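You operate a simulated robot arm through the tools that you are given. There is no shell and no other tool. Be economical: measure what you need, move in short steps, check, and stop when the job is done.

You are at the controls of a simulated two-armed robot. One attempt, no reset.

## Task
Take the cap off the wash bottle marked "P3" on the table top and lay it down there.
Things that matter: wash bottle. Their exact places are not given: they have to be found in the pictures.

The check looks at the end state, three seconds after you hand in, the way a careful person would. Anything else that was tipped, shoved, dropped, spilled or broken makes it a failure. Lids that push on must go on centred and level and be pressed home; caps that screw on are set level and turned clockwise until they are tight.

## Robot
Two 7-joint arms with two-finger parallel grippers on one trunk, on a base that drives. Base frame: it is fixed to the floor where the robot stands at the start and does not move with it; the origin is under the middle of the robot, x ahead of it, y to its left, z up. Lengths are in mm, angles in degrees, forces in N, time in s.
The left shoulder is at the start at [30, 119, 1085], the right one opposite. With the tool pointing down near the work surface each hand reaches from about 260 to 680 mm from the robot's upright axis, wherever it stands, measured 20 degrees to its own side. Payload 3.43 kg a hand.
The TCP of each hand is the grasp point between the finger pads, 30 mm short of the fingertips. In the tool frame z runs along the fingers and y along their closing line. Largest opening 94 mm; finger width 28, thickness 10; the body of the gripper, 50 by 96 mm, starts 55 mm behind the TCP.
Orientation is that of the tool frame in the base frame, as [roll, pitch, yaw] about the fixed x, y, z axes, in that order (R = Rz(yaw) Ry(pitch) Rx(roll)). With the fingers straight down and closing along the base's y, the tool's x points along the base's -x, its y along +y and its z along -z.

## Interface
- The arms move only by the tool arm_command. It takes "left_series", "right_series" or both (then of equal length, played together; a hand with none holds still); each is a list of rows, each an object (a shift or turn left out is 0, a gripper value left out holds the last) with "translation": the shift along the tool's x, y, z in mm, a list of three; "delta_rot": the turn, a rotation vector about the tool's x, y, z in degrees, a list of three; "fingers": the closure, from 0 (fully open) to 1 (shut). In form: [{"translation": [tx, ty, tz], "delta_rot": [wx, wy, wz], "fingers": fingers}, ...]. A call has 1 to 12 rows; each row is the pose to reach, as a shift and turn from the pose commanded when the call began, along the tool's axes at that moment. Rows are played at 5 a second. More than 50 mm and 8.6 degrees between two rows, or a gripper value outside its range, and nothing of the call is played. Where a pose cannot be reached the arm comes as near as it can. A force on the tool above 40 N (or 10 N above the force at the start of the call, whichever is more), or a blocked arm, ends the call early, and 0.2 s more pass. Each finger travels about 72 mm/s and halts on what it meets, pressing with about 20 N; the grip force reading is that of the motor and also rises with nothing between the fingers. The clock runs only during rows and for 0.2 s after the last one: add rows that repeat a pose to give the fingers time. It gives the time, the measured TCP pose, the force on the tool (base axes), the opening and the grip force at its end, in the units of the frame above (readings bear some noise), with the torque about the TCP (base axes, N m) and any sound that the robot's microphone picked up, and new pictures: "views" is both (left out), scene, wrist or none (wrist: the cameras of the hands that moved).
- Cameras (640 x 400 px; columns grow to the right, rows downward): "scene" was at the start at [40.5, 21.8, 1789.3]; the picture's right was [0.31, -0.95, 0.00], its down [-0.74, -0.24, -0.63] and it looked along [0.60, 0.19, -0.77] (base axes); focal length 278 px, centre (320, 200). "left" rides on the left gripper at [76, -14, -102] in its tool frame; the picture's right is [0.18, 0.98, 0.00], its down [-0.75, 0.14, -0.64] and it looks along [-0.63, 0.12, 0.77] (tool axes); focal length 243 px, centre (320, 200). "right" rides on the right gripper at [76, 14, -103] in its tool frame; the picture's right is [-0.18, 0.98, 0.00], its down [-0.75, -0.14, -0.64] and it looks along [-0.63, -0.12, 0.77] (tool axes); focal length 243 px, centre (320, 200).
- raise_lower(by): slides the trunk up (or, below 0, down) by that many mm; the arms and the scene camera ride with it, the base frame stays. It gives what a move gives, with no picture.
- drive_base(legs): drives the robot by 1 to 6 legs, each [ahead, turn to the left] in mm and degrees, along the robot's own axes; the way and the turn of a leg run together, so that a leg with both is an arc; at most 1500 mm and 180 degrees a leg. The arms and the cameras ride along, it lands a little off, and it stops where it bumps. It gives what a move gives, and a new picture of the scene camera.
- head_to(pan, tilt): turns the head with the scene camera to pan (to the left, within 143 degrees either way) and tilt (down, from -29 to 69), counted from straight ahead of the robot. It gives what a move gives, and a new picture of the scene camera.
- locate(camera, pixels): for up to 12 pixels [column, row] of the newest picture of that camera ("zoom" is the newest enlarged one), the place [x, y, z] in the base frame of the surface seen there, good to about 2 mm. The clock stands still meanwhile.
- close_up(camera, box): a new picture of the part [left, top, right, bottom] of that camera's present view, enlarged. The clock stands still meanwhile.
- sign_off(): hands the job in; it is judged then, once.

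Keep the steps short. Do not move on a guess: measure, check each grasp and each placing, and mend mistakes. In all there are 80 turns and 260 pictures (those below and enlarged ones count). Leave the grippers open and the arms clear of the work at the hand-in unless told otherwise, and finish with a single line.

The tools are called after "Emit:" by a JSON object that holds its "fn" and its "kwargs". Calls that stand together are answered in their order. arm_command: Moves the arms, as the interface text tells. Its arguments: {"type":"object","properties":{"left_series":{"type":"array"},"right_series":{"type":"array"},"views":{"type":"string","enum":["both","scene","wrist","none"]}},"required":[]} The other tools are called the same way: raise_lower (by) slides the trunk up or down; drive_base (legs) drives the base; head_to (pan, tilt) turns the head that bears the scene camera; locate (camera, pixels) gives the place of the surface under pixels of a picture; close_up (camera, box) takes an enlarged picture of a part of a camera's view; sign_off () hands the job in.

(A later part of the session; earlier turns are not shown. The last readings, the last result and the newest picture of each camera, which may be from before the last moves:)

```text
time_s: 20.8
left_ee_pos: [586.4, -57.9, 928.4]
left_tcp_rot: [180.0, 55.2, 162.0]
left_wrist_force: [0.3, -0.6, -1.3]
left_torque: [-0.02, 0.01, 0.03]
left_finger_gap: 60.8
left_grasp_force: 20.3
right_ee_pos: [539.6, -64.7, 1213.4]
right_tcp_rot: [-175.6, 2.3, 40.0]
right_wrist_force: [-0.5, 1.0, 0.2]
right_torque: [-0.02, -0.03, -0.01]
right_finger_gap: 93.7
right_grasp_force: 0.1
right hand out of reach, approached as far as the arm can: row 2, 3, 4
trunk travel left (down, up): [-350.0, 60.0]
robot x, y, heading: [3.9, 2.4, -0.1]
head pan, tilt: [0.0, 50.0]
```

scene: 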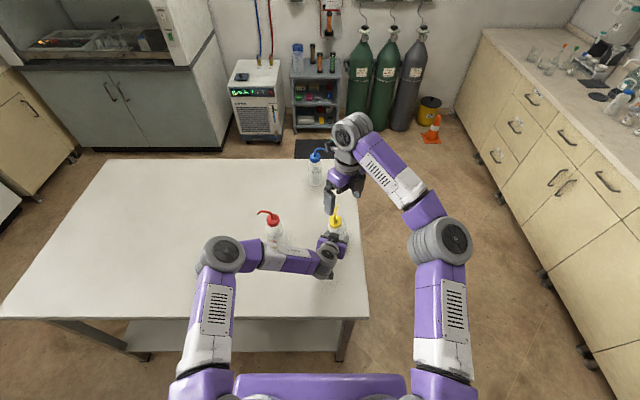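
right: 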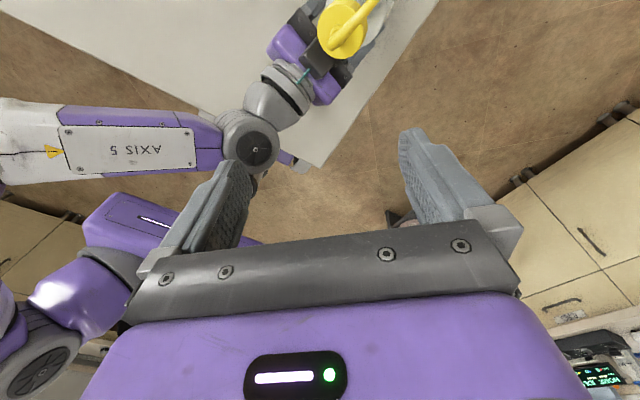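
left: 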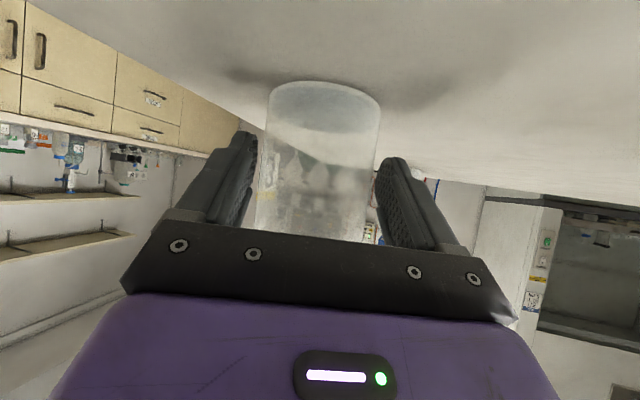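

Now unwind the right wrist clockwise, high above.

Emit:
{"fn": "arm_command", "kwargs": {"right_series": [{"delta_rot": [0, 0, 8]}, {"delta_rot": [0, 0, 16]}, {"delta_rot": [0, 0, 24]}, {"delta_rot": [0, 0, 32]}, {"delta_rot": [0, 0, 40]}, {"delta_rot": [0, 0, 48]}, {"delta_rot": [0, 0, 56]}, {"delta_rot": [0, 0, 64]}, {"delta_rot": [0, 0, 72]}, {"delta_rot": [0, 0, 80]}, {"delta_rot": [0, 0, 88]}, {"delta_rot": [0, 0, 96]}], "views": "none"}}

Emit:
{"fn": "close_up", "kwargs": {"camera": "scene", "box": [300, 190, 370, 270]}}

```text
time_s: 23.4
left_ee_pos: [587.3, -59.2, 927.6]
left_tcp_rot: [-180.0, 55.0, 162.0]
left_wrist_force: [0.9, 0.1, -0.9]
left_torque: [0.05, 0.02, 0.03]
left_finger_gap: 60.3
left_grasp_force: 20.1
right_ee_pos: [544.2, -66.4, 1213.6]
right_tcp_rot: [177.2, 4.2, -56.5]
right_wrist_force: [-0.3, -0.4, -0.4]
right_torque: [-0.01, 0.02, -0.01]
right_finger_gap: 94.0
right_grasp_force: 0.0
trunk travel left (down, up): [-350.0, 60.0]
robot x, y, heading: [4.6, 1.5, -0.2]
head pan, tilt: [0.0, 50.0]
```

```text
5.00 times, centred on (335, 230) of scene
```

zoom: 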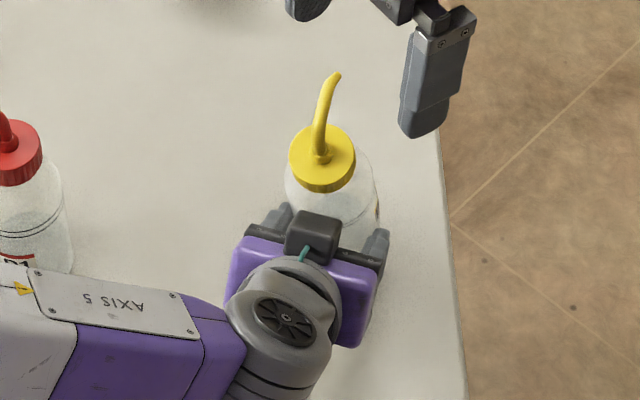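

Emit:
{"fn": "locate", "kwargs": {"camera": "zoom", "pixels": [[300, 145], [345, 145], [325, 130], [310, 165], [345, 168], [325, 185], [300, 175], [336, 78], [290, 185], [372, 185], [365, 165], [335, 205]]}}

Emit:
{"fn": "arm_command", "kwargs": {"right_series": [{"delta_rot": [0, 0, 8]}, {"delta_rot": [0, 0, 16]}, {"delta_rot": [0, 0, 24]}, {"delta_rot": [0, 0, 32]}, {"delta_rot": [0, 0, 40]}, {"delta_rot": [0, 0, 48]}, {"delta_rot": [0, 0, 56]}, {"delta_rot": [0, 0, 64]}, {"delta_rot": [0, 0, 72]}, {"delta_rot": [0, 0, 80]}, {"delta_rot": [0, 0, 88]}, {"delta_rot": [0, 0, 96]}], "views": "wrist"}}

```text
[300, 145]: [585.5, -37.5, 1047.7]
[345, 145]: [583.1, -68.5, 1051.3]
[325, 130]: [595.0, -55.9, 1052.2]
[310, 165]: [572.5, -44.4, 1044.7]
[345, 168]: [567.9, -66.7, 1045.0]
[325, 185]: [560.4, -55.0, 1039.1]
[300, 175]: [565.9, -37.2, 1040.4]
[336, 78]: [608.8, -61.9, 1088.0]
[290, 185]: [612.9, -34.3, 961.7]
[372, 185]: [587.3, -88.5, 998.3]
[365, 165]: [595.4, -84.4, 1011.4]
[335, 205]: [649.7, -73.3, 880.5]
```

```text
time_s: 26.0
left_ee_pos: [587.3, -58.8, 927.1]
left_tcp_rot: [-180.0, 55.0, 162.0]
left_wrist_force: [-0.1, 0.3, -1.6]
left_torque: [0.01, 0.03, -0.02]
left_finger_gap: 60.4
left_grasp_force: 19.9
right_ee_pos: [542.8, -66.1, 1214.7]
right_tcp_rot: [176.0, -3.3, -152.1]
right_wrist_force: [1.0, -0.5, 0.4]
right_torque: [-0.01, 0.03, 0.02]
right_finger_gap: 93.8
right_grasp_force: 0.1
trunk travel left (down, up): [-350.0, 60.0]
robot x, y, heading: [2.0, -1.0, 0.1]
head pan, tilt: [0.0, 50.0]
```

right: 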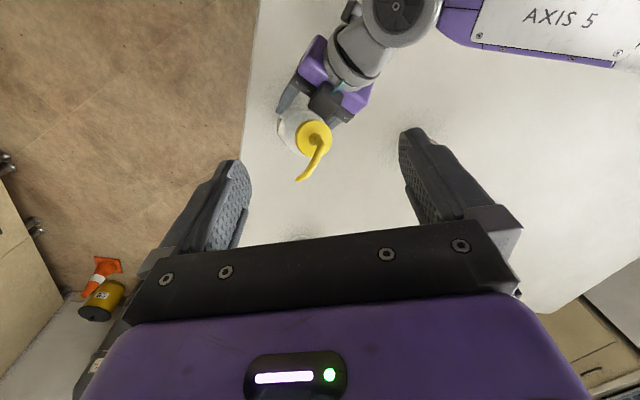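

The cap top plane is tilted about 15° toward the robot: the bottle pivoted in the left grip. With the right hand clear, I'll tip the left hand 15° to bring the bottle upright, then set it down on the table.

Emit:
{"fn": "arm_command", "kwargs": {"left_series": [{"delta_rot": [0, 5, 0]}, {"delta_rot": [0, 10, 0]}, {"delta_rot": [0, 15, 0]}, {"delta_rot": [0, 15, 0]}], "views": "both"}}

Emit:
{"fn": "close_up", "kwargs": {"camera": "scene", "box": [300, 190, 370, 270]}}

Emit:
{"fn": "locate", "kwargs": {"camera": "zoom", "pixels": [[300, 145], [345, 145], [325, 130], [310, 165], [345, 168], [325, 185], [300, 175], [336, 78]]}}

```text
time_s: 27.0
left_ee_pos: [588.2, -58.7, 927.9]
left_tcp_rot: [180.0, 39.9, 162.1]
left_wrist_force: [-0.7, 0.5, -0.6]
left_torque: [0.02, 0.05, -0.03]
left_finger_gap: 60.3
left_grasp_force: 20.0
right_ee_pos: [543.3, -66.2, 1214.3]
right_tcp_rot: [176.1, -3.3, -152.0]
right_wrist_force: [-1.1, 1.2, -0.7]
right_torque: [0.0, -0.01, 0.01]
right_finger_gap: 94.0
right_grasp_force: 0.1
trunk travel left (down, up): [-350.0, 60.0]
robot x, y, heading: [-0.8, 0.8, -0.3]
head pan, tilt: [0.0, 50.0]
```

scene: 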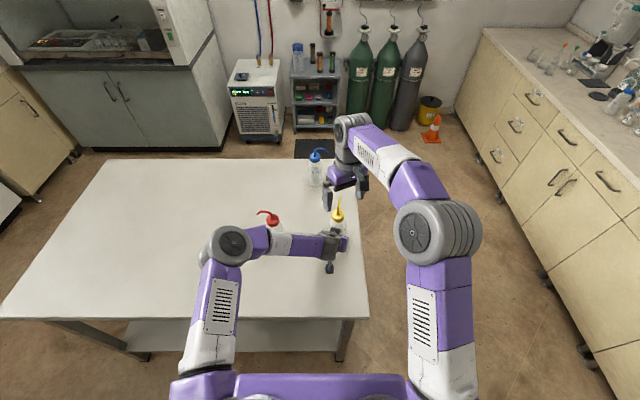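
left: 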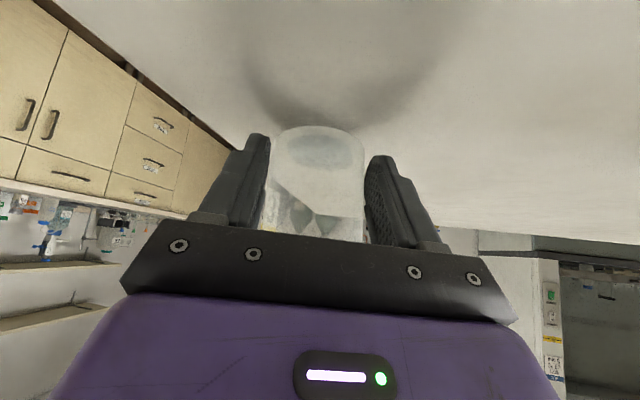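

```text
5.00 times, centred on (335, 230) of scene
```

zoom: 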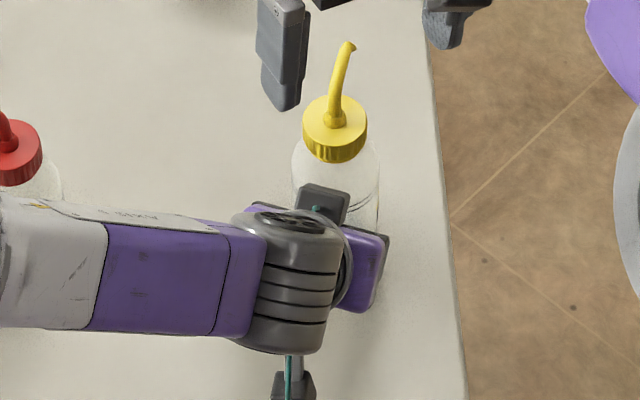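

```text
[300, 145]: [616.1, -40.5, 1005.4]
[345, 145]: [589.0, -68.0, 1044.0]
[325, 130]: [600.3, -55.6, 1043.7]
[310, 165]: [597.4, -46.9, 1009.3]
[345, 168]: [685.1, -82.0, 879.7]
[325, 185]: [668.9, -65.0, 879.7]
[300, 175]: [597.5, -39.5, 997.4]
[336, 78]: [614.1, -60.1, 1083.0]
```

The cap top is now level at z 1044. Lower gently to set the bottle on the table, watching force.

Emit:
{"fn": "arm_command", "kwargs": {"left_series": [{"translation": [1.3, 0, 1.5]}, {"translation": [2.6, 0, 3.1]}, {"translation": [3.9, 0, 4.6]}, {"translation": [3.9, 0, 4.6]}], "views": "wrist"}}

Emit:
{"fn": "close_up", "kwargs": {"camera": "left", "box": [220, 80, 420, 250]}}

Emit:
{"fn": "locate", "kwargs": {"camera": "left", "pixels": [[317, 128], [317, 140], [290, 135], [345, 135], [318, 120], [300, 200], [330, 200]]}}

```text
time_s: 28.0
left_ee_pos: [587.2, -58.1, 923.0]
left_tcp_rot: [-179.9, 39.9, 162.0]
left_wrist_force: [0.6, 0.2, -1.6]
left_torque: [0.04, 0.05, 0.04]
left_finger_gap: 60.2
left_grasp_force: 20.0
right_ee_pos: [543.3, -67.4, 1213.3]
right_tcp_rot: [176.2, -3.3, -152.0]
right_wrist_force: [-0.2, -0.2, 0.7]
right_torque: [0.01, 0.0, -0.02]
right_finger_gap: 94.1
right_grasp_force: 0.1
trunk travel left (down, up): [-350.0, 60.0]
robot x, y, heading: [2.5, 1.3, 0.1]
head pan, tilt: [0.0, 50.0]
```

left: 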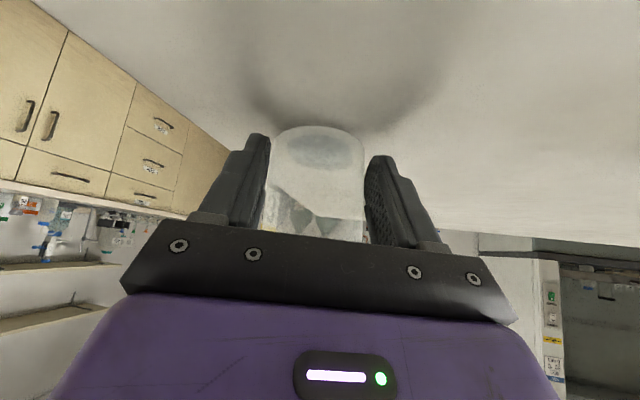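

```text
2.35 times, centred on (320, 165) of left
```

zoom: 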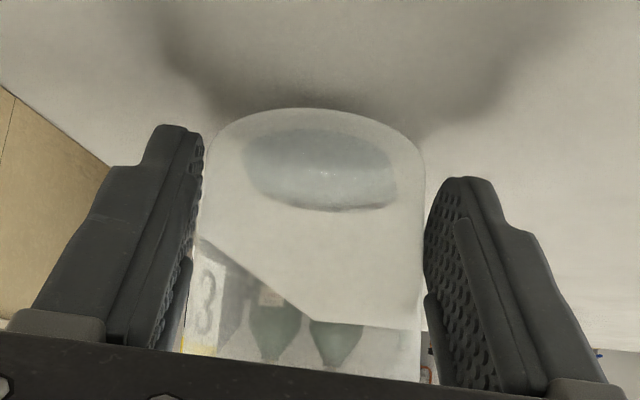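

```text
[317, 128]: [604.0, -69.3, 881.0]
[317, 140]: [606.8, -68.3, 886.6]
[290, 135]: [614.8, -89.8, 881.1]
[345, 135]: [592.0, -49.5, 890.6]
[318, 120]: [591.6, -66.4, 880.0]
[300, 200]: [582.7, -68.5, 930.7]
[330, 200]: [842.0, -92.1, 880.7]
```

Still no contact; bottom edge about 6–9 mm above the table. Lower further 8 mm in small steps.

Emit:
{"fn": "arm_command", "kwargs": {"left_series": [{"translation": [1.0, 0, 1.2]}, {"translation": [2.0, 0, 2.3]}, {"translation": [3.0, 0, 3.5]}, {"translation": [4.0, 0, 4.7]}, {"translation": [4.0, 0, 4.7]}], "views": "wrist"}}

Emit:
{"fn": "close_up", "kwargs": {"camera": "left", "box": [220, 80, 420, 250]}}

```text
time_s: 29.2
left_ee_pos: [587.4, -58.7, 917.6]
left_tcp_rot: [-180.0, 40.1, 162.1]
left_wrist_force: [-1.7, 0.2, 7.5]
left_torque: [0.15, -0.03, 0.04]
left_finger_gap: 60.5
left_grasp_force: 19.5
right_ee_pos: [542.9, -67.6, 1214.7]
right_tcp_rot: [176.1, -3.2, -152.0]
right_wrist_force: [0.3, -0.5, -0.3]
right_torque: [0.02, -0.05, 0.02]
right_finger_gap: 93.8
right_grasp_force: 0.0
trunk travel left (down, up): [-350.0, 60.0]
robot x, y, heading: [-0.8, 1.4, -0.0]
head pan, tilt: [0.0, 50.0]
```

left: 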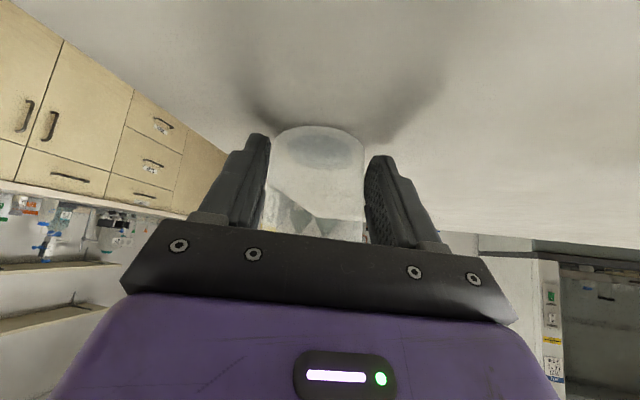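

```text
2.35 times, centred on (320, 165) of left
```

zoom: 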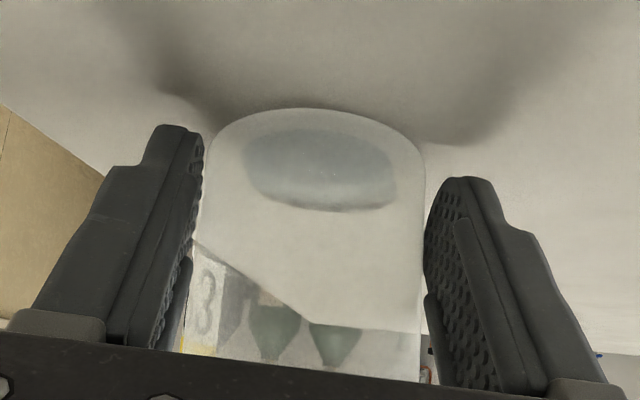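

Contact at 7.5 N. Open the left slowly and only slightly so the bottle settles upright between the fingers.

Emit:
{"fn": "arm_command", "kwargs": {"left_series": [{"fingers": 0.34}, {"fingers": 0.32}, {"fingers": 0.28}, {"fingers": 0.24}, {"fingers": 0.2}, {"fingers": 0.15}, {"fingers": 0.15}], "views": "both"}}

Emit:
{"fn": "close_up", "kwargs": {"camera": "scene", "box": [300, 190, 370, 270]}}

```text
time_s: 30.8
left_ee_pos: [587.9, -57.5, 915.1]
left_tcp_rot: [180.0, 39.9, 162.1]
left_wrist_force: [-0.6, -0.7, -0.4]
left_torque: [0.03, -0.05, -0.05]
left_finger_gap: 80.0
left_grasp_force: 0.0
right_ee_pos: [543.0, -66.6, 1214.7]
right_tcp_rot: [176.1, -3.3, -151.9]
right_wrist_force: [0.0, -0.6, 0.0]
right_torque: [-0.01, -0.01, 0.02]
right_finger_gap: 94.0
right_grasp_force: 0.1
trunk travel left (down, up): [-350.0, 60.0]
robot x, y, heading: [1.0, -1.0, 0.2]
head pan, tilt: [0.0, 50.0]
```

scene: 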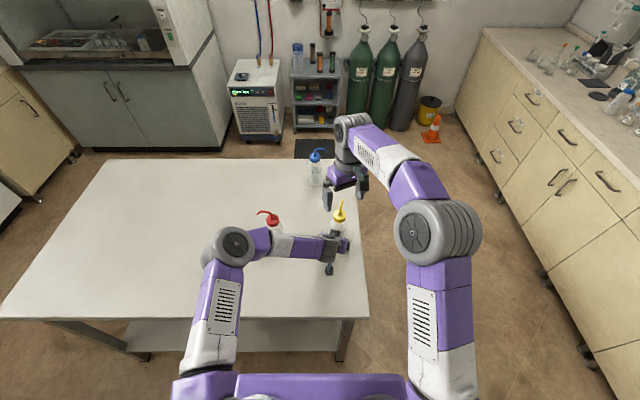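
left: 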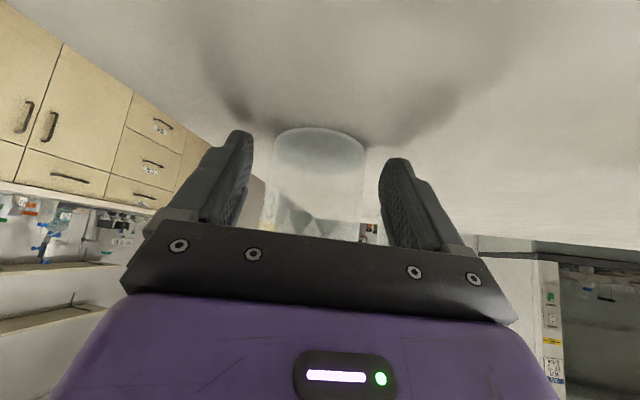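

```text
5.00 times, centred on (335, 230) of scene
```

zoom: 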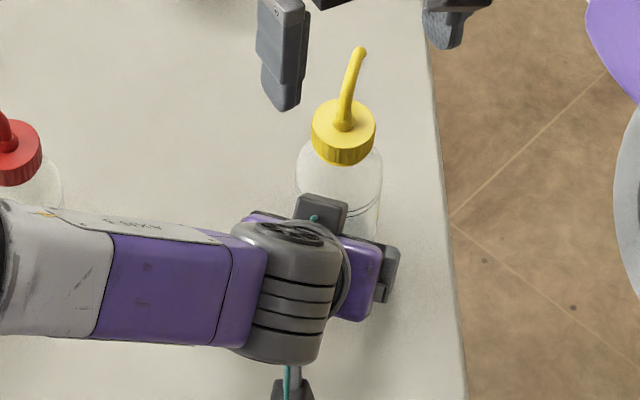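

Bottle stands upright. Measure the cap and body again.

Emit:
{"fn": "locate", "kwargs": {"camera": "zoom", "pixels": [[317, 120], [370, 120], [343, 103], [343, 148], [325, 107], [362, 107], [343, 125], [358, 52], [325, 138], [365, 140], [340, 160], [301, 165]]}}

Emit:
{"fn": "locate", "kwargs": {"camera": "left", "pixels": [[318, 133], [310, 210], [275, 190], [362, 190]]}}

```text
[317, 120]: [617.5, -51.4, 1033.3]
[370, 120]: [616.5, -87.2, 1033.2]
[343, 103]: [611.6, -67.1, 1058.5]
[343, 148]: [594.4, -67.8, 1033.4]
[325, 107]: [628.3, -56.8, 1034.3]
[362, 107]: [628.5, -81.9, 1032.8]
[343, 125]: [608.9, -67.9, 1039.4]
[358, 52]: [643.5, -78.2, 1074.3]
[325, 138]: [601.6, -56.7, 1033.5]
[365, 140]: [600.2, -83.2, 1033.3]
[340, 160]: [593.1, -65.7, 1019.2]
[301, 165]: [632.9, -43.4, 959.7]
```

```text
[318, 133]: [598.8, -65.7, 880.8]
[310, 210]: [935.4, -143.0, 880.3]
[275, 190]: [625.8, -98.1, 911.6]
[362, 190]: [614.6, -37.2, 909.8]
```

Cap is level: top z 1033.4, centre (614.5,-69), spout now toward +x (about -18°). I'll return the left hand to 35° tilt around the body and bring the right hand level above the cap.

Emit:
{"fn": "arm_command", "kwargs": {"left_series": [{"translation": [-5.8, -0.5, 1.3], "delta_rot": [0, -3.75, 0]}, {"translation": [-11.5, -1, 2.5], "delta_rot": [0, -7.5, 0]}, {"translation": [-17.3, -1.6, 3.8], "delta_rot": [0, -11.25, 0]}, {"translation": [-23.1, -2.1, 5.1], "delta_rot": [0, -15, 0]}], "right_series": [{"translation": [-15, -9, 2], "delta_rot": [1, -0.8, 0]}, {"translation": [-31, -18, 5], "delta_rot": [2, -1.6, 0]}, {"translation": [-46, -27, 7], "delta_rot": [3, -2.5, 0]}, {"translation": [-61.5, -35.5, 10], "delta_rot": [4, -3.3, 0]}], "views": "none"}}

Emit:
{"fn": "arm_command", "kwargs": {"right_series": [{"delta_rot": [0, 0, 8]}, {"delta_rot": [0, 0, 16]}, {"delta_rot": [0, 0, 24]}, {"delta_rot": [0, 0, 32]}, {"delta_rot": [0, 0, 40]}, {"delta_rot": [0, 0, 46]}, {"delta_rot": [0, 0, 46]}], "views": "both"}}

Emit:
{"fn": "close_up", "kwargs": {"camera": "left", "box": [160, 0, 480, 250]}}

```text
time_s: 31.8
left_ee_pos: [608.8, -66.6, 926.2]
left_tcp_rot: [180.0, 55.0, 162.2]
left_wrist_force: [0.4, -0.2, -0.3]
left_torque: [-0.01, 0.0, 0.01]
left_finger_gap: 80.0
left_grasp_force: 0.1
right_ee_pos: [613.9, -68.6, 1198.3]
right_tcp_rot: [-179.9, 0.0, -152.1]
right_wrist_force: [0.6, 0.3, 0.0]
right_torque: [-0.02, 0.02, 0.01]
right_finger_gap: 93.9
right_grasp_force: 0.0
trunk travel left (down, up): [-350.0, 60.0]
robot x, y, heading: [-3.7, 1.2, 0.1]
head pan, tilt: [0.0, 50.0]
```

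```text
time_s: 33.4
left_ee_pos: [606.6, -67.4, 925.8]
left_tcp_rot: [180.0, 55.1, 162.0]
left_wrist_force: [0.1, 0.1, 1.2]
left_torque: [0.03, -0.01, 0.0]
left_finger_gap: 79.8
left_grasp_force: 0.1
right_ee_pos: [613.1, -69.8, 1198.1]
right_tcp_rot: [180.0, 0.2, 161.8]
right_wrist_force: [-0.6, -0.3, 0.2]
right_torque: [0.0, -0.01, -0.01]
right_finger_gap: 93.8
right_grasp_force: 0.1
trunk travel left (down, up): [-350.0, 60.0]
robot x, y, heading: [1.0, -1.0, 0.1]
head pan, tilt: [0.0, 50.0]
```

scene: 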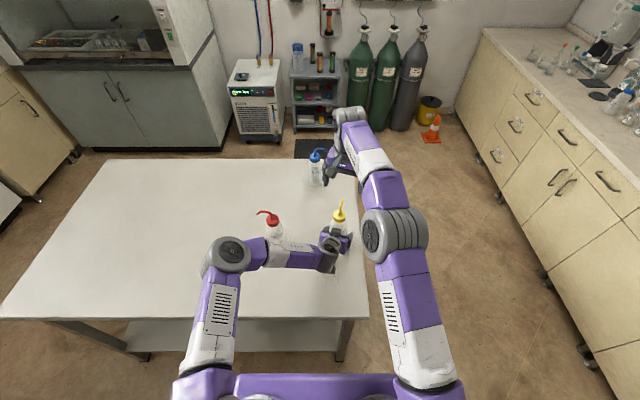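
right: 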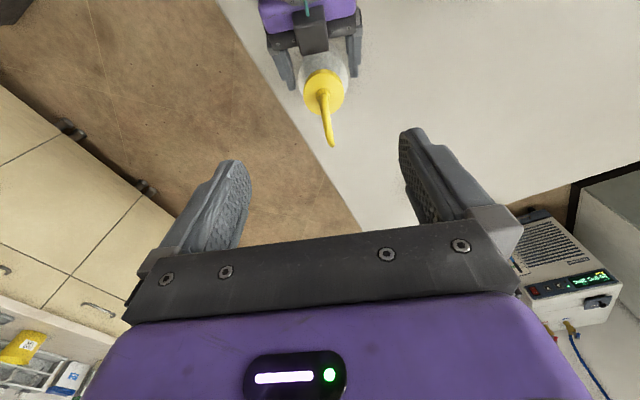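

```text
1.60 times, centred on (320, 125) of left
```

zoom: 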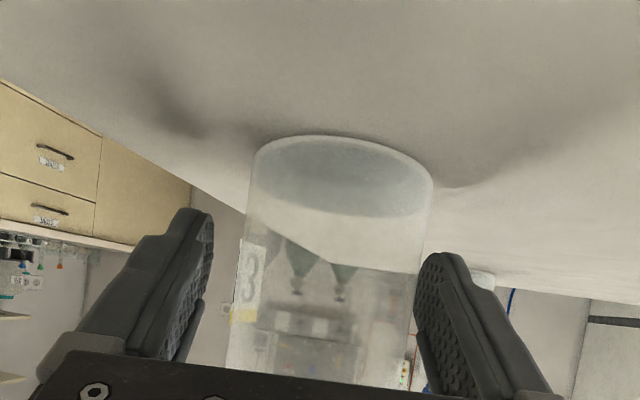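

The bottle is centred by measure (same picture as the first grip). Close the left.

Emit:
{"fn": "arm_command", "kwargs": {"left_series": [{"fingers": 0.25}, {"fingers": 0.3}, {"fingers": 0.4}, {"fingers": 0.5}, {"fingers": 0.5}], "views": "none"}}

Emit:
{"fn": "close_up", "kwargs": {"camera": "right", "box": [280, 40, 370, 160]}}

```text
time_s: 34.6
left_ee_pos: [607.5, -66.3, 926.5]
left_tcp_rot: [-179.9, 55.1, 162.0]
left_wrist_force: [-0.2, 0.9, 0.3]
left_torque: [0.01, -0.02, 0.02]
left_finger_gap: 64.8
left_grasp_force: 19.6
right_ee_pos: [612.5, -69.7, 1198.6]
right_tcp_rot: [-179.9, 0.1, 161.9]
right_wrist_force: [-0.2, -0.3, 0.3]
right_torque: [-0.01, 0.0, -0.02]
right_finger_gap: 93.8
right_grasp_force: 0.0
trunk travel left (down, up): [-350.0, 60.0]
robot x, y, heading: [-1.7, -0.3, -0.2]
head pan, tilt: [0.0, 50.0]
```

```text
3.33 times, centred on (325, 100) of right
```

zoom: 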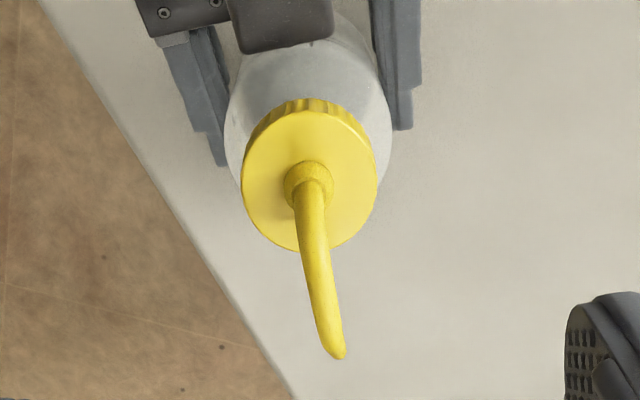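

Emit:
{"fn": "locate", "kwargs": {"camera": "zoom", "pixels": [[246, 180], [373, 180], [300, 115], [285, 244], [340, 240], [260, 140], [355, 140], [307, 180], [338, 352], [310, 45]]}}

```text
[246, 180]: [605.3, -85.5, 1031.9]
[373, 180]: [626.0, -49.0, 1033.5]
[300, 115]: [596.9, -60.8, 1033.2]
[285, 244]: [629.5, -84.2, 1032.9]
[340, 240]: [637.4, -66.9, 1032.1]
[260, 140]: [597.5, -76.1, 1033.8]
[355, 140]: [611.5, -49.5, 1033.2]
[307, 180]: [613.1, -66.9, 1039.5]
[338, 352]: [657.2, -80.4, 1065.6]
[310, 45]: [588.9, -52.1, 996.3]
```

Cap centre (616.5,-67.8), level, z 1033. Lower the right hand to z 1046 and grip.

Emit:
{"fn": "arm_command", "kwargs": {"right_series": [{"translation": [-3.1, 2.9, 35]}, {"translation": [-3.1, 2.9, 75]}, {"translation": [-3.1, 2.9, 110]}, {"translation": [-3.1, 2.9, 135]}, {"translation": [-3.1, 2.9, 152]}, {"translation": [-3.1, 2.9, 152]}], "views": "wrist"}}

Emit:
{"fn": "close_up", "kwargs": {"camera": "right", "box": [200, 50, 460, 250]}}

```text
time_s: 36.0
left_ee_pos: [606.8, -66.7, 927.5]
left_tcp_rot: [-179.9, 55.0, 162.0]
left_wrist_force: [-0.3, 0.5, -0.1]
left_torque: [0.0, 0.02, 0.03]
left_finger_gap: 64.6
left_grasp_force: 20.2
right_ee_pos: [617.3, -69.2, 1046.6]
right_tcp_rot: [180.0, 0.1, 162.0]
right_wrist_force: [-0.1, -0.6, 0.0]
right_torque: [-0.03, 0.02, -0.03]
right_finger_gap: 94.1
right_grasp_force: 0.0
trunk travel left (down, up): [-350.0, 60.0]
robot x, y, heading: [-1.1, 0.1, -0.1]
head pan, tilt: [0.0, 50.0]
```

right: 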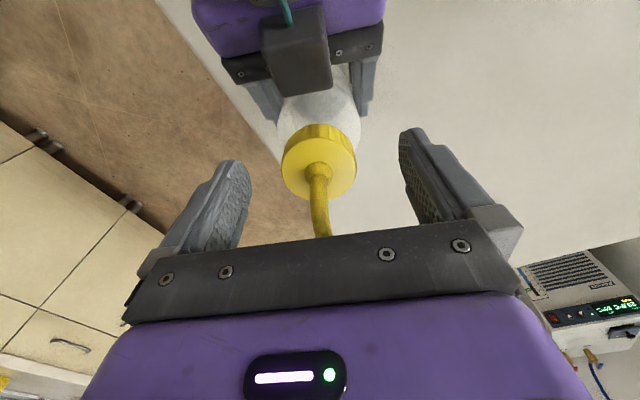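

```text
2.00 times, centred on (330, 150) of right
```

zoom: 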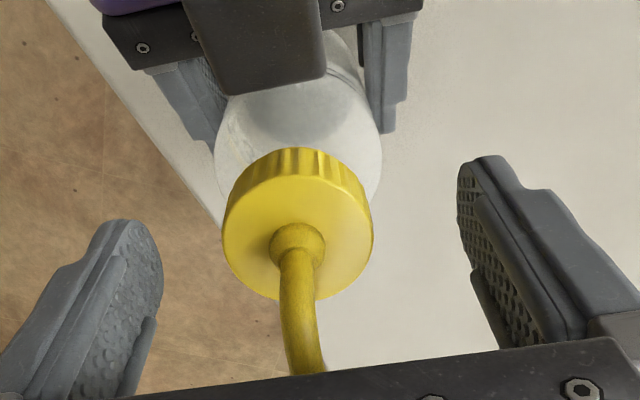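

Aligned. Close on the cap, then turn counter-clockwise 48°.

Emit:
{"fn": "arm_command", "kwargs": {"right_series": [{"fingers": 0.3}, {"fingers": 0.45}, {"fingers": 0.6}, {"fingers": 0.7}, {"fingers": 0.7}], "views": "none"}}

Emit:
{"fn": "arm_command", "kwargs": {"right_series": [{"delta_rot": [0, 0, -8], "translation": [0, 0, -0.1]}, {"delta_rot": [0, 0, -16], "translation": [0, 0, -0.2]}, {"delta_rot": [0, 0, -24], "translation": [0, 0, -0.3]}, {"delta_rot": [0, 0, -32], "translation": [0, 0, -0.4]}, {"delta_rot": [0, 0, -40], "translation": [0, 0, -0.5]}, {"delta_rot": [0, 0, -48], "translation": [0, 0, -0.6]}], "views": "wrist"}}

```text
time_s: 37.2
left_ee_pos: [607.0, -66.7, 927.0]
left_tcp_rot: [179.9, 55.1, 162.1]
left_wrist_force: [0.7, 2.9, 0.6]
left_torque: [-0.06, 0.04, 0.03]
left_finger_gap: 64.8
left_grasp_force: 19.7
right_ee_pos: [616.6, -70.1, 1047.7]
right_tcp_rot: [-179.9, 0.1, 161.9]
right_wrist_force: [-1.1, -0.6, 0.1]
right_torque: [-0.03, 0.0, 0.01]
right_finger_gap: 43.0
right_grasp_force: 20.0
trunk travel left (down, up): [-350.0, 60.0]
robot x, y, heading: [-0.5, -2.7, 0.1]
head pan, tilt: [0.0, 50.0]
```

```text
time_s: 38.6
left_ee_pos: [608.1, -65.9, 926.6]
left_tcp_rot: [179.9, 55.0, 162.1]
left_wrist_force: [0.8, 6.6, 0.7]
left_torque: [-0.29, 0.02, 0.03]
left_finger_gap: 64.5
left_grasp_force: 20.4
right_ee_pos: [617.4, -68.5, 1046.1]
right_tcp_rot: [-179.8, 0.1, -150.0]
right_wrist_force: [-0.4, -7.5, 5.3]
right_torque: [-0.39, 0.03, -0.01]
right_finger_gap: 43.0
right_grasp_force: 20.3
trunk travel left (down, up): [-350.0, 60.0]
robot x, y, heading: [0.6, 0.6, 0.1]
head pan, tilt: [0.0, 50.0]
```

right: 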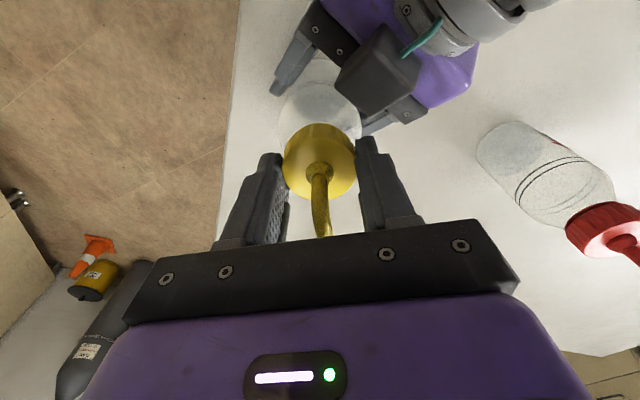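

The cap pushes up 5 N as it climbs its thread and there's no resisting torque. Continue 56° with a bit more rise and a small sideways relief.

Emit:
{"fn": "arm_command", "kwargs": {"right_series": [{"delta_rot": [0, 0, -8], "translation": [0.3, -0.6, -0.5]}, {"delta_rot": [0, 0, -16], "translation": [0.3, -0.6, -0.7]}, {"delta_rot": [0, 0, -24], "translation": [0.3, -0.6, -0.8]}, {"delta_rot": [0, 0, -32], "translation": [0.3, -0.6, -0.9]}, {"delta_rot": [0, 0, -40], "translation": [0.3, -0.6, -1.0]}, {"delta_rot": [0, 0, -48], "translation": [0.3, -0.6, -1.1]}, {"delta_rot": [0, 0, -56], "translation": [0.3, -0.6, -1.2]}], "views": "wrist"}}

```text
time_s: 40.2
left_ee_pos: [607.3, -68.4, 927.9]
left_tcp_rot: [180.0, 55.0, 161.9]
left_wrist_force: [0.6, 2.1, 2.0]
left_torque: [0.09, -0.05, 0.01]
left_finger_gap: 64.4
left_grasp_force: 20.1
right_ee_pos: [616.1, -67.6, 1048.4]
right_tcp_rot: [-179.8, -0.1, -93.9]
right_wrist_force: [0.2, 0.6, 0.2]
right_torque: [-0.02, -0.03, 0.0]
right_finger_gap: 43.0
right_grasp_force: 19.9
trunk travel left (down, up): [-350.0, 60.0]
robot x, y, heading: [1.4, -0.9, -0.2]
head pan, tilt: [0.0, 50.0]
```

right: 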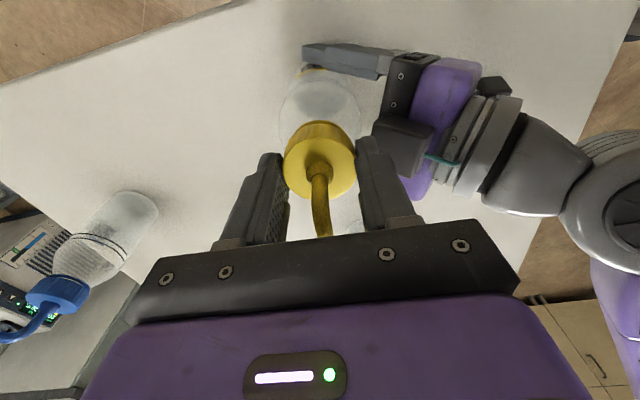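

All forces are near zero; the thread may be free. Test with a 3 mm lift.

Emit:
{"fn": "arm_command", "kwargs": {"right_series": [{"translation": [0, 0, -1]}, {"translation": [0, 0, -2]}, {"translation": [0, 0, -3]}], "views": "none"}}

```text
time_s: 41.0
left_ee_pos: [606.8, -66.3, 926.1]
left_tcp_rot: [180.0, 55.0, 162.0]
left_wrist_force: [-0.4, -1.3, 2.8]
left_torque: [0.06, -0.05, -0.01]
left_finger_gap: 64.5
left_grasp_force: 19.3
right_ee_pos: [617.6, -68.8, 1050.4]
right_tcp_rot: [-179.9, -0.2, -94.1]
right_wrist_force: [0.2, 0.1, -0.5]
right_torque: [-0.02, 0.04, 0.0]
right_finger_gap: 43.0
right_grasp_force: 20.5
trunk travel left (down, up): [-350.0, 60.0]
robot x, y, heading: [-1.3, 1.6, -0.2]
head pan, tilt: [0.0, 50.0]
```

No resistance: the cap is free. Lift straight up 30 mm and look for a dip tube.

Emit:
{"fn": "arm_command", "kwargs": {"right_series": [{"translation": [0, 0, -8]}, {"translation": [0, 0, -16]}, {"translation": [0, 0, -24]}, {"translation": [0, 0, -30]}], "views": "both"}}

Emit:
{"fn": "close_up", "kwargs": {"camera": "scene", "box": [300, 180, 380, 270]}}

```text
time_s: 42.0
left_ee_pos: [607.7, -67.7, 927.4]
left_tcp_rot: [-180.0, 55.0, 162.1]
left_wrist_force: [-1.2, -1.5, 1.1]
left_torque: [0.05, -0.05, -0.02]
left_finger_gap: 64.6
left_grasp_force: 19.9
right_ee_pos: [617.0, -67.7, 1080.6]
right_tcp_rot: [-179.9, -0.1, -94.0]
right_wrist_force: [0.3, -0.1, 0.5]
right_torque: [0.0, 0.01, 0.01]
right_finger_gap: 42.9
right_grasp_force: 19.7
trunk travel left (down, up): [-350.0, 60.0]
robot x, y, heading: [1.9, 0.1, -0.0]
head pan, tilt: [0.0, 50.0]
```

scene: 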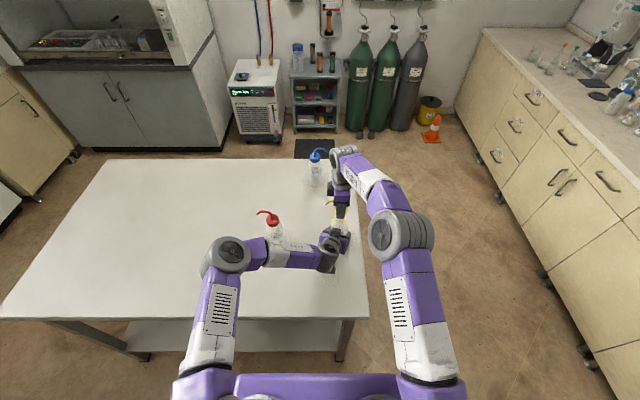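
right: 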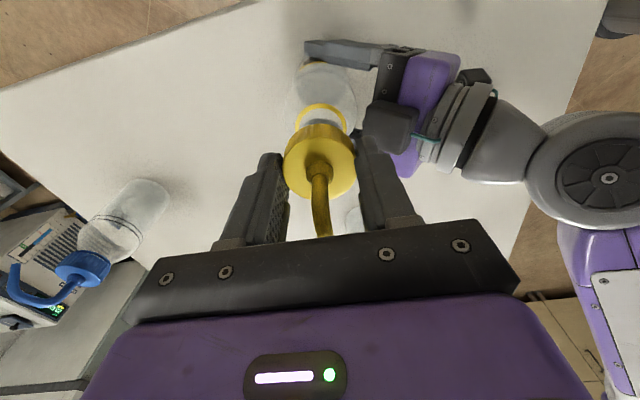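

```text
4.44 times, centred on (340, 225) of scene
```

zoom: 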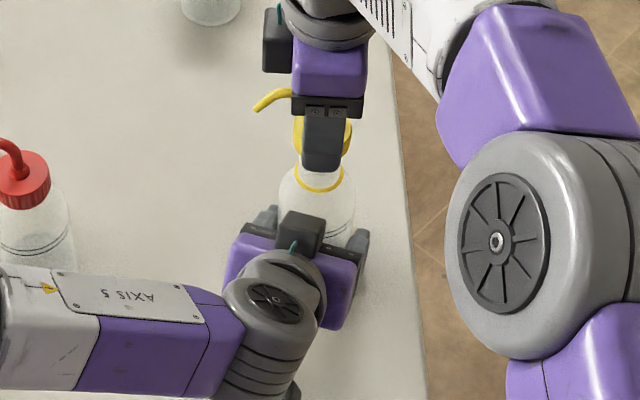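

Cap lifted off; the neck shows below. Lift another 120 mm straight up.

Emit:
{"fn": "arm_command", "kwargs": {"right_series": [{"translation": [0, 0, -30]}, {"translation": [0, 0, -60]}, {"translation": [0, 0, -90]}, {"translation": [0, 0, -120]}, {"translation": [0, 0, -120]}], "views": "both"}}

Emit:
{"fn": "close_up", "kwargs": {"camera": "scene", "box": [300, 160, 380, 270]}}

Emit:
{"fn": "close_up", "kwargs": {"camera": "right", "box": [240, 20, 440, 240]}}

```text
time_s: 43.2
left_ee_pos: [607.6, -66.7, 927.6]
left_tcp_rot: [180.0, 55.0, 162.0]
left_wrist_force: [-0.9, 0.0, 2.4]
left_torque: [0.1, 0.01, -0.02]
left_finger_gap: 64.5
left_grasp_force: 19.7
right_ee_pos: [616.8, -68.2, 1201.8]
right_tcp_rot: [-179.9, -0.1, -94.1]
right_wrist_force: [-0.1, 0.9, -0.6]
right_torque: [-0.01, 0.03, -0.05]
right_finger_gap: 43.2
right_grasp_force: 20.1
trunk travel left (down, up): [-350.0, 60.0]
robot x, y, heading: [0.5, -2.3, -0.0]
head pan, tilt: [0.0, 50.0]
```

scene: 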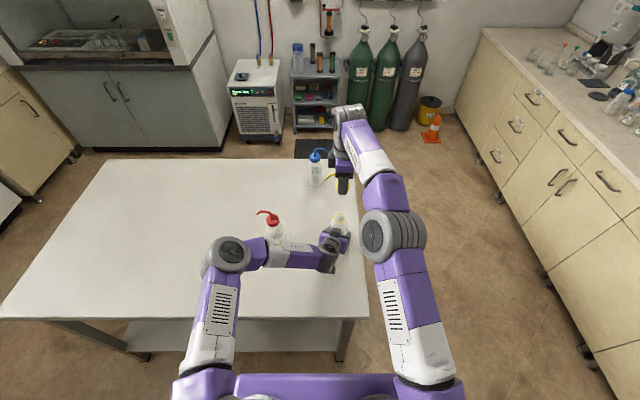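
right: 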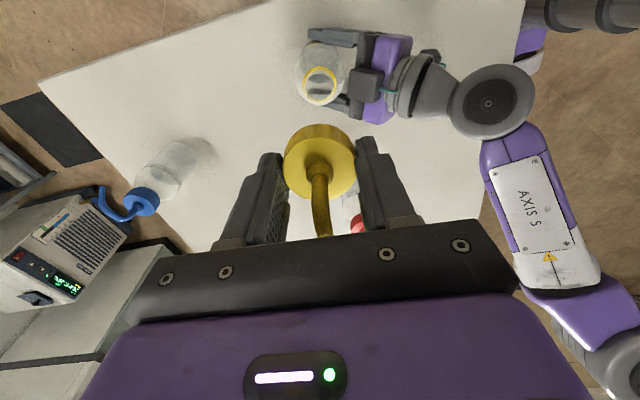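

```text
3.64 times, centred on (340, 215) of scene
```

zoom: 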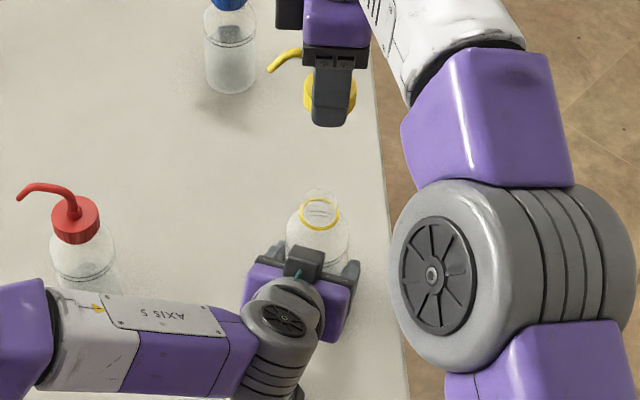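

```text
1.82 times, centred on (340, 130) of right
```

zoom: 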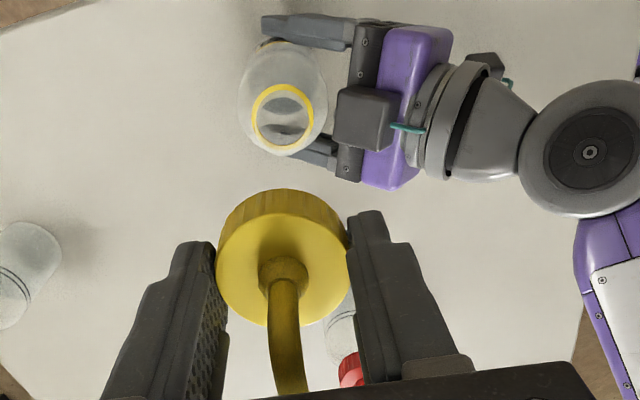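

The cap is off with no dip tube. Now release the bottle with the left hand: open slowly, then back out along the fingers.

Emit:
{"fn": "arm_command", "kwargs": {"left_series": [{"fingers": 0.32}, {"fingers": 0.28}, {"fingers": 0.2}, {"fingers": 0.1}, {"fingers": 0}, {"fingers": 0}], "views": "wrist"}}

Emit:
{"fn": "arm_command", "kwargs": {"left_series": [{"translation": [0, 0, -20]}, {"translation": [0, 0, -45]}, {"translation": [0, 0, -75]}, {"translation": [0, 0, -110]}, {"translation": [0, 0, -140]}], "views": "both"}}

```text
time_s: 44.6
left_ee_pos: [608.1, -66.2, 928.1]
left_tcp_rot: [180.0, 55.0, 162.0]
left_wrist_force: [0.3, 0.3, -0.2]
left_torque: [0.01, 0.0, -0.05]
left_finger_gap: 94.1
left_grasp_force: 0.1
right_ee_pos: [616.7, -68.0, 1201.6]
right_tcp_rot: [-179.9, -0.1, -94.1]
right_wrist_force: [-0.1, -0.3, -0.1]
right_torque: [0.02, 0.05, 0.0]
right_finger_gap: 43.1
right_grasp_force: 20.0
trunk travel left (down, up): [-350.0, 60.0]
robot x, y, heading: [0.9, 2.0, -0.0]
head pan, tilt: [0.0, 50.0]
```

left: 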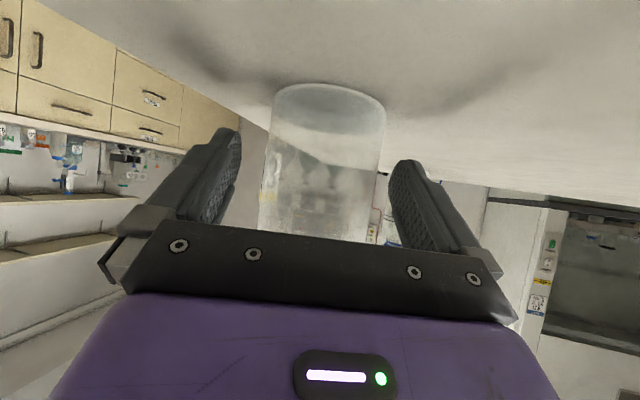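

```text
time_s: 45.8
left_ee_pos: [497.1, -32.9, 1007.7]
left_tcp_rot: [179.9, 54.9, 161.9]
left_wrist_force: [-0.8, 0.0, -0.3]
left_torque: [0.03, -0.01, 0.02]
left_finger_gap: 93.7
left_grasp_force: 0.1
right_ee_pos: [616.0, -67.9, 1201.2]
right_tcp_rot: [-179.9, 0.0, -94.1]
right_wrist_force: [-0.8, 1.2, -0.7]
right_torque: [0.01, 0.01, 0.03]
right_finger_gap: 43.1
right_grasp_force: 19.4
trunk travel left (down, up): [-350.0, 60.0]
robot x, y, heading: [-0.4, 0.0, -0.2]
head pan, tilt: [0.0, 50.0]
```

scene: 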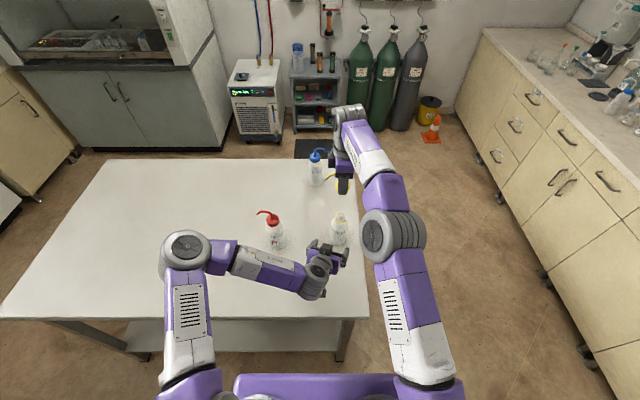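
left: 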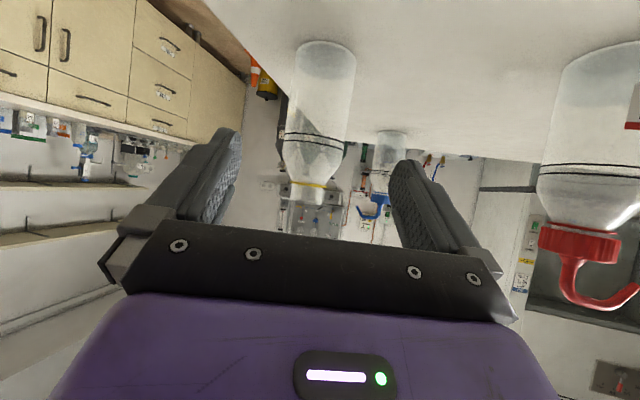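

The open bottle stands upright. Bring the left arm back to its start pose, reversing the way it came.

Emit:
{"fn": "arm_command", "kwargs": {"left_series": [{"translation": [-7.9, 25.6, -36.6], "delta_rot": [-1.08, 6.82, -2.07]}, {"translation": [-15.9, 51.3, -73.3], "delta_rot": [-2.16, 13.63, -4.15]}, {"translation": [-23.8, 76.9, -109.9], "delta_rot": [-3.24, 20.45, -6.22]}, {"translation": [-31.8, 102.5, -146.5], "delta_rot": [-4.32, 27.26, -8.3]}, {"translation": [-39.7, 128.1, -183.1], "delta_rot": [-5.39, 34.08, -10.37]}, {"translation": [-47.6, 153.8, -219.8], "delta_rot": [-6.47, 40.89, -12.44]}, {"translation": [-55.6, 179.4, -256.4], "delta_rot": [-7.55, 47.71, -14.52]}, {"translation": [-63.5, 205, -293], "delta_rot": [-8.63, 54.52, -16.59]}, {"translation": [-63.5, 205, -293], "delta_rot": [-8.63, 54.52, -16.59]}], "views": "scene"}}

```text
time_s: 47.8
left_ee_pos: [366.3, 227.7, 1230.9]
left_tcp_rot: [-180.0, 0.0, -180.0]
left_wrist_force: [0.8, 0.2, 0.7]
left_torque: [-0.02, 0.02, 0.03]
left_finger_gap: 93.8
left_grasp_force: 0.0
right_ee_pos: [615.5, -67.5, 1201.2]
right_tcp_rot: [-179.9, 0.0, -94.1]
right_wrist_force: [0.7, -0.4, 0.2]
right_torque: [-0.02, 0.01, 0.0]
right_finger_gap: 43.1
right_grasp_force: 20.7
trunk travel left (down, up): [-350.0, 60.0]
robot x, y, heading: [-1.7, 0.4, 0.3]
head pan, tilt: [0.0, 50.0]
```

scene: 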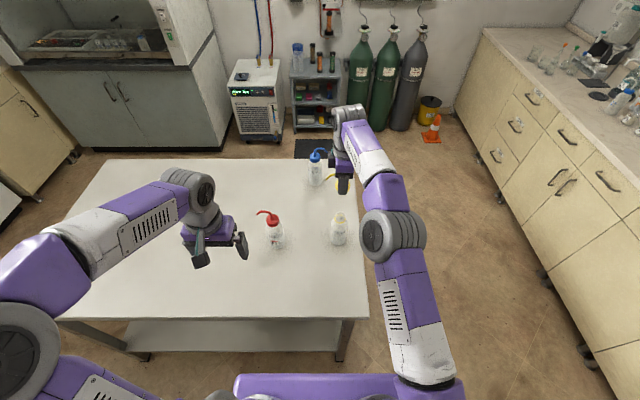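

Carry the cap to free table at about (460,-40).

Emit:
{"fn": "arm_command", "kwargs": {"right_series": [{"translation": [-4, 40, 0]}, {"translation": [-8, 79, 0]}, {"translation": [-13, 118, 0]}, {"translation": [-17, 157.6, 0]}, {"translation": [-17, 157.6, 0]}], "views": "none"}}

Emit:
{"fn": "arm_command", "kwargs": {"right_series": [{"translation": [0, 0, 45]}, {"translation": [0, 0, 90]}, {"translation": [0, 0, 135]}, {"translation": [0, 0, 180]}, {"translation": [0, 0, 220]}, {"translation": [0, 0, 250]}, {"translation": [0, 0, 270]}, {"translation": [0, 0, 270]}], "views": "both"}}

Emit:
{"fn": "close_up", "kwargs": {"camera": "scene", "box": [270, 200, 390, 330]}}

```text
time_s: 49.0
left_ee_pos: [368.3, 226.6, 1230.3]
left_tcp_rot: [180.0, 0.1, 180.0]
left_wrist_force: [0.7, 0.4, 0.1]
left_torque: [-0.03, 0.01, 0.0]
left_finger_gap: 93.8
left_grasp_force: 0.1
right_ee_pos: [460.1, -38.9, 1203.0]
right_tcp_rot: [-179.9, -0.1, -94.1]
right_wrist_force: [1.2, 0.6, 0.3]
right_torque: [0.0, 0.01, -0.01]
right_finger_gap: 42.9
right_grasp_force: 19.7
trunk travel left (down, up): [-350.0, 60.0]
robot x, y, heading: [-1.7, -1.9, -0.2]
head pan, tilt: [0.0, 50.0]
```

```text
time_s: 50.8
left_ee_pos: [366.9, 226.9, 1229.9]
left_tcp_rot: [179.9, 0.0, -180.0]
left_wrist_force: [-0.5, 0.2, 0.0]
left_torque: [0.01, 0.01, 0.0]
left_finger_gap: 93.9
left_grasp_force: 0.1
right_ee_pos: [460.9, -39.6, 931.5]
right_tcp_rot: [-179.9, -0.2, -94.1]
right_wrist_force: [-0.4, -0.3, -0.7]
right_torque: [-0.02, 0.0, -0.03]
right_finger_gap: 43.0
right_grasp_force: 19.9
trunk travel left (down, up): [-350.0, 60.0]
robot x, y, heading: [2.1, -0.5, -0.1]
head pan, tilt: [0.0, 50.0]
```

scene: 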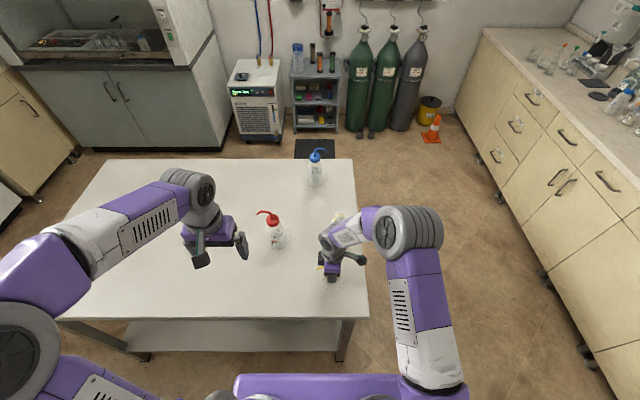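
right: 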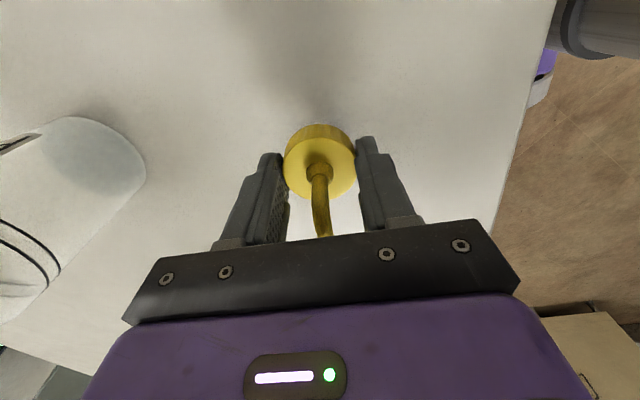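

```text
3.08 times, centred on (330, 265) of scene
```

zoom: 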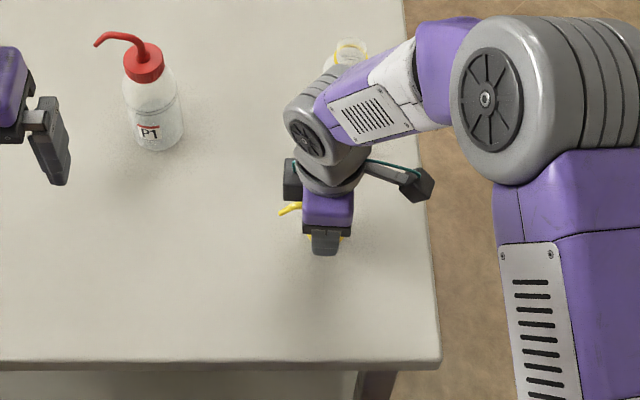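

Cap is held level near the table. Lower in small steps until touch.

Emit:
{"fn": "arm_command", "kwargs": {"right_series": [{"translation": [0, 0, 4]}, {"translation": [0, 0, 8]}, {"translation": [0, 0, 11]}, {"translation": [0, 0, 13]}, {"translation": [0, 0, 14]}, {"translation": [0, 0, 15]}], "views": "wrist"}}

```text
time_s: 52.2
left_ee_pos: [366.2, 227.6, 1231.2]
left_tcp_rot: [180.0, 0.0, -179.9]
left_wrist_force: [-0.2, 1.0, 0.5]
left_torque: [0.01, 0.05, -0.02]
left_finger_gap: 93.9
left_grasp_force: 0.0
right_ee_pos: [460.5, -40.0, 916.9]
right_tcp_rot: [-179.9, 0.0, -94.0]
right_wrist_force: [0.2, -0.8, 0.2]
right_torque: [0.0, 0.01, -0.02]
right_finger_gap: 42.9
right_grasp_force: 20.3
trunk travel left (down, up): [-350.0, 60.0]
robot x, y, heading: [1.3, -0.6, 0.0]
head pan, tilt: [0.0, 50.0]
```

right: 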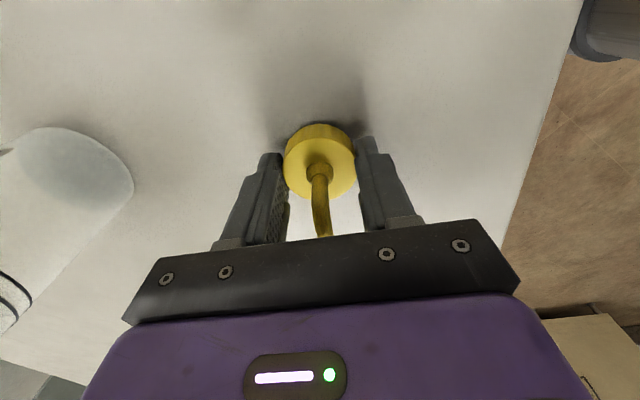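

Emit:
{"fn": "arm_command", "kwargs": {"right_series": [{"translation": [0, 0, 1]}, {"translation": [0, 0, 2]}, {"translation": [0, 0, 3]}, {"translation": [0, 0, 3]}], "views": "none"}}

Emit:
{"fn": "close_up", "kwargs": {"camera": "right", "box": [220, 90, 420, 250]}}

```text
time_s: 53.2
left_ee_pos: [366.2, 226.3, 1230.7]
left_tcp_rot: [180.0, 0.0, -179.9]
left_wrist_force: [-0.2, -0.3, 0.4]
left_torque: [0.02, -0.02, -0.01]
left_finger_gap: 94.0
left_grasp_force: 0.1
right_ee_pos: [460.9, -41.1, 912.3]
right_tcp_rot: [-179.9, -0.1, -94.1]
right_wrist_force: [-0.1, -0.2, -0.1]
right_torque: [0.04, 0.03, 0.01]
right_finger_gap: 43.2
right_grasp_force: 20.0
trunk travel left (down, up): [-350.0, 60.0]
robot x, y, heading: [-3.1, 3.0, -0.1]
head pan, tilt: [0.0, 50.0]
```

```text
2.50 times, centred on (320, 170) of right
```

zoom: 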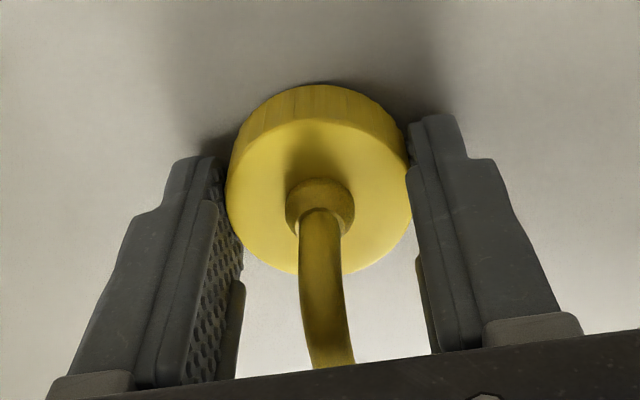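

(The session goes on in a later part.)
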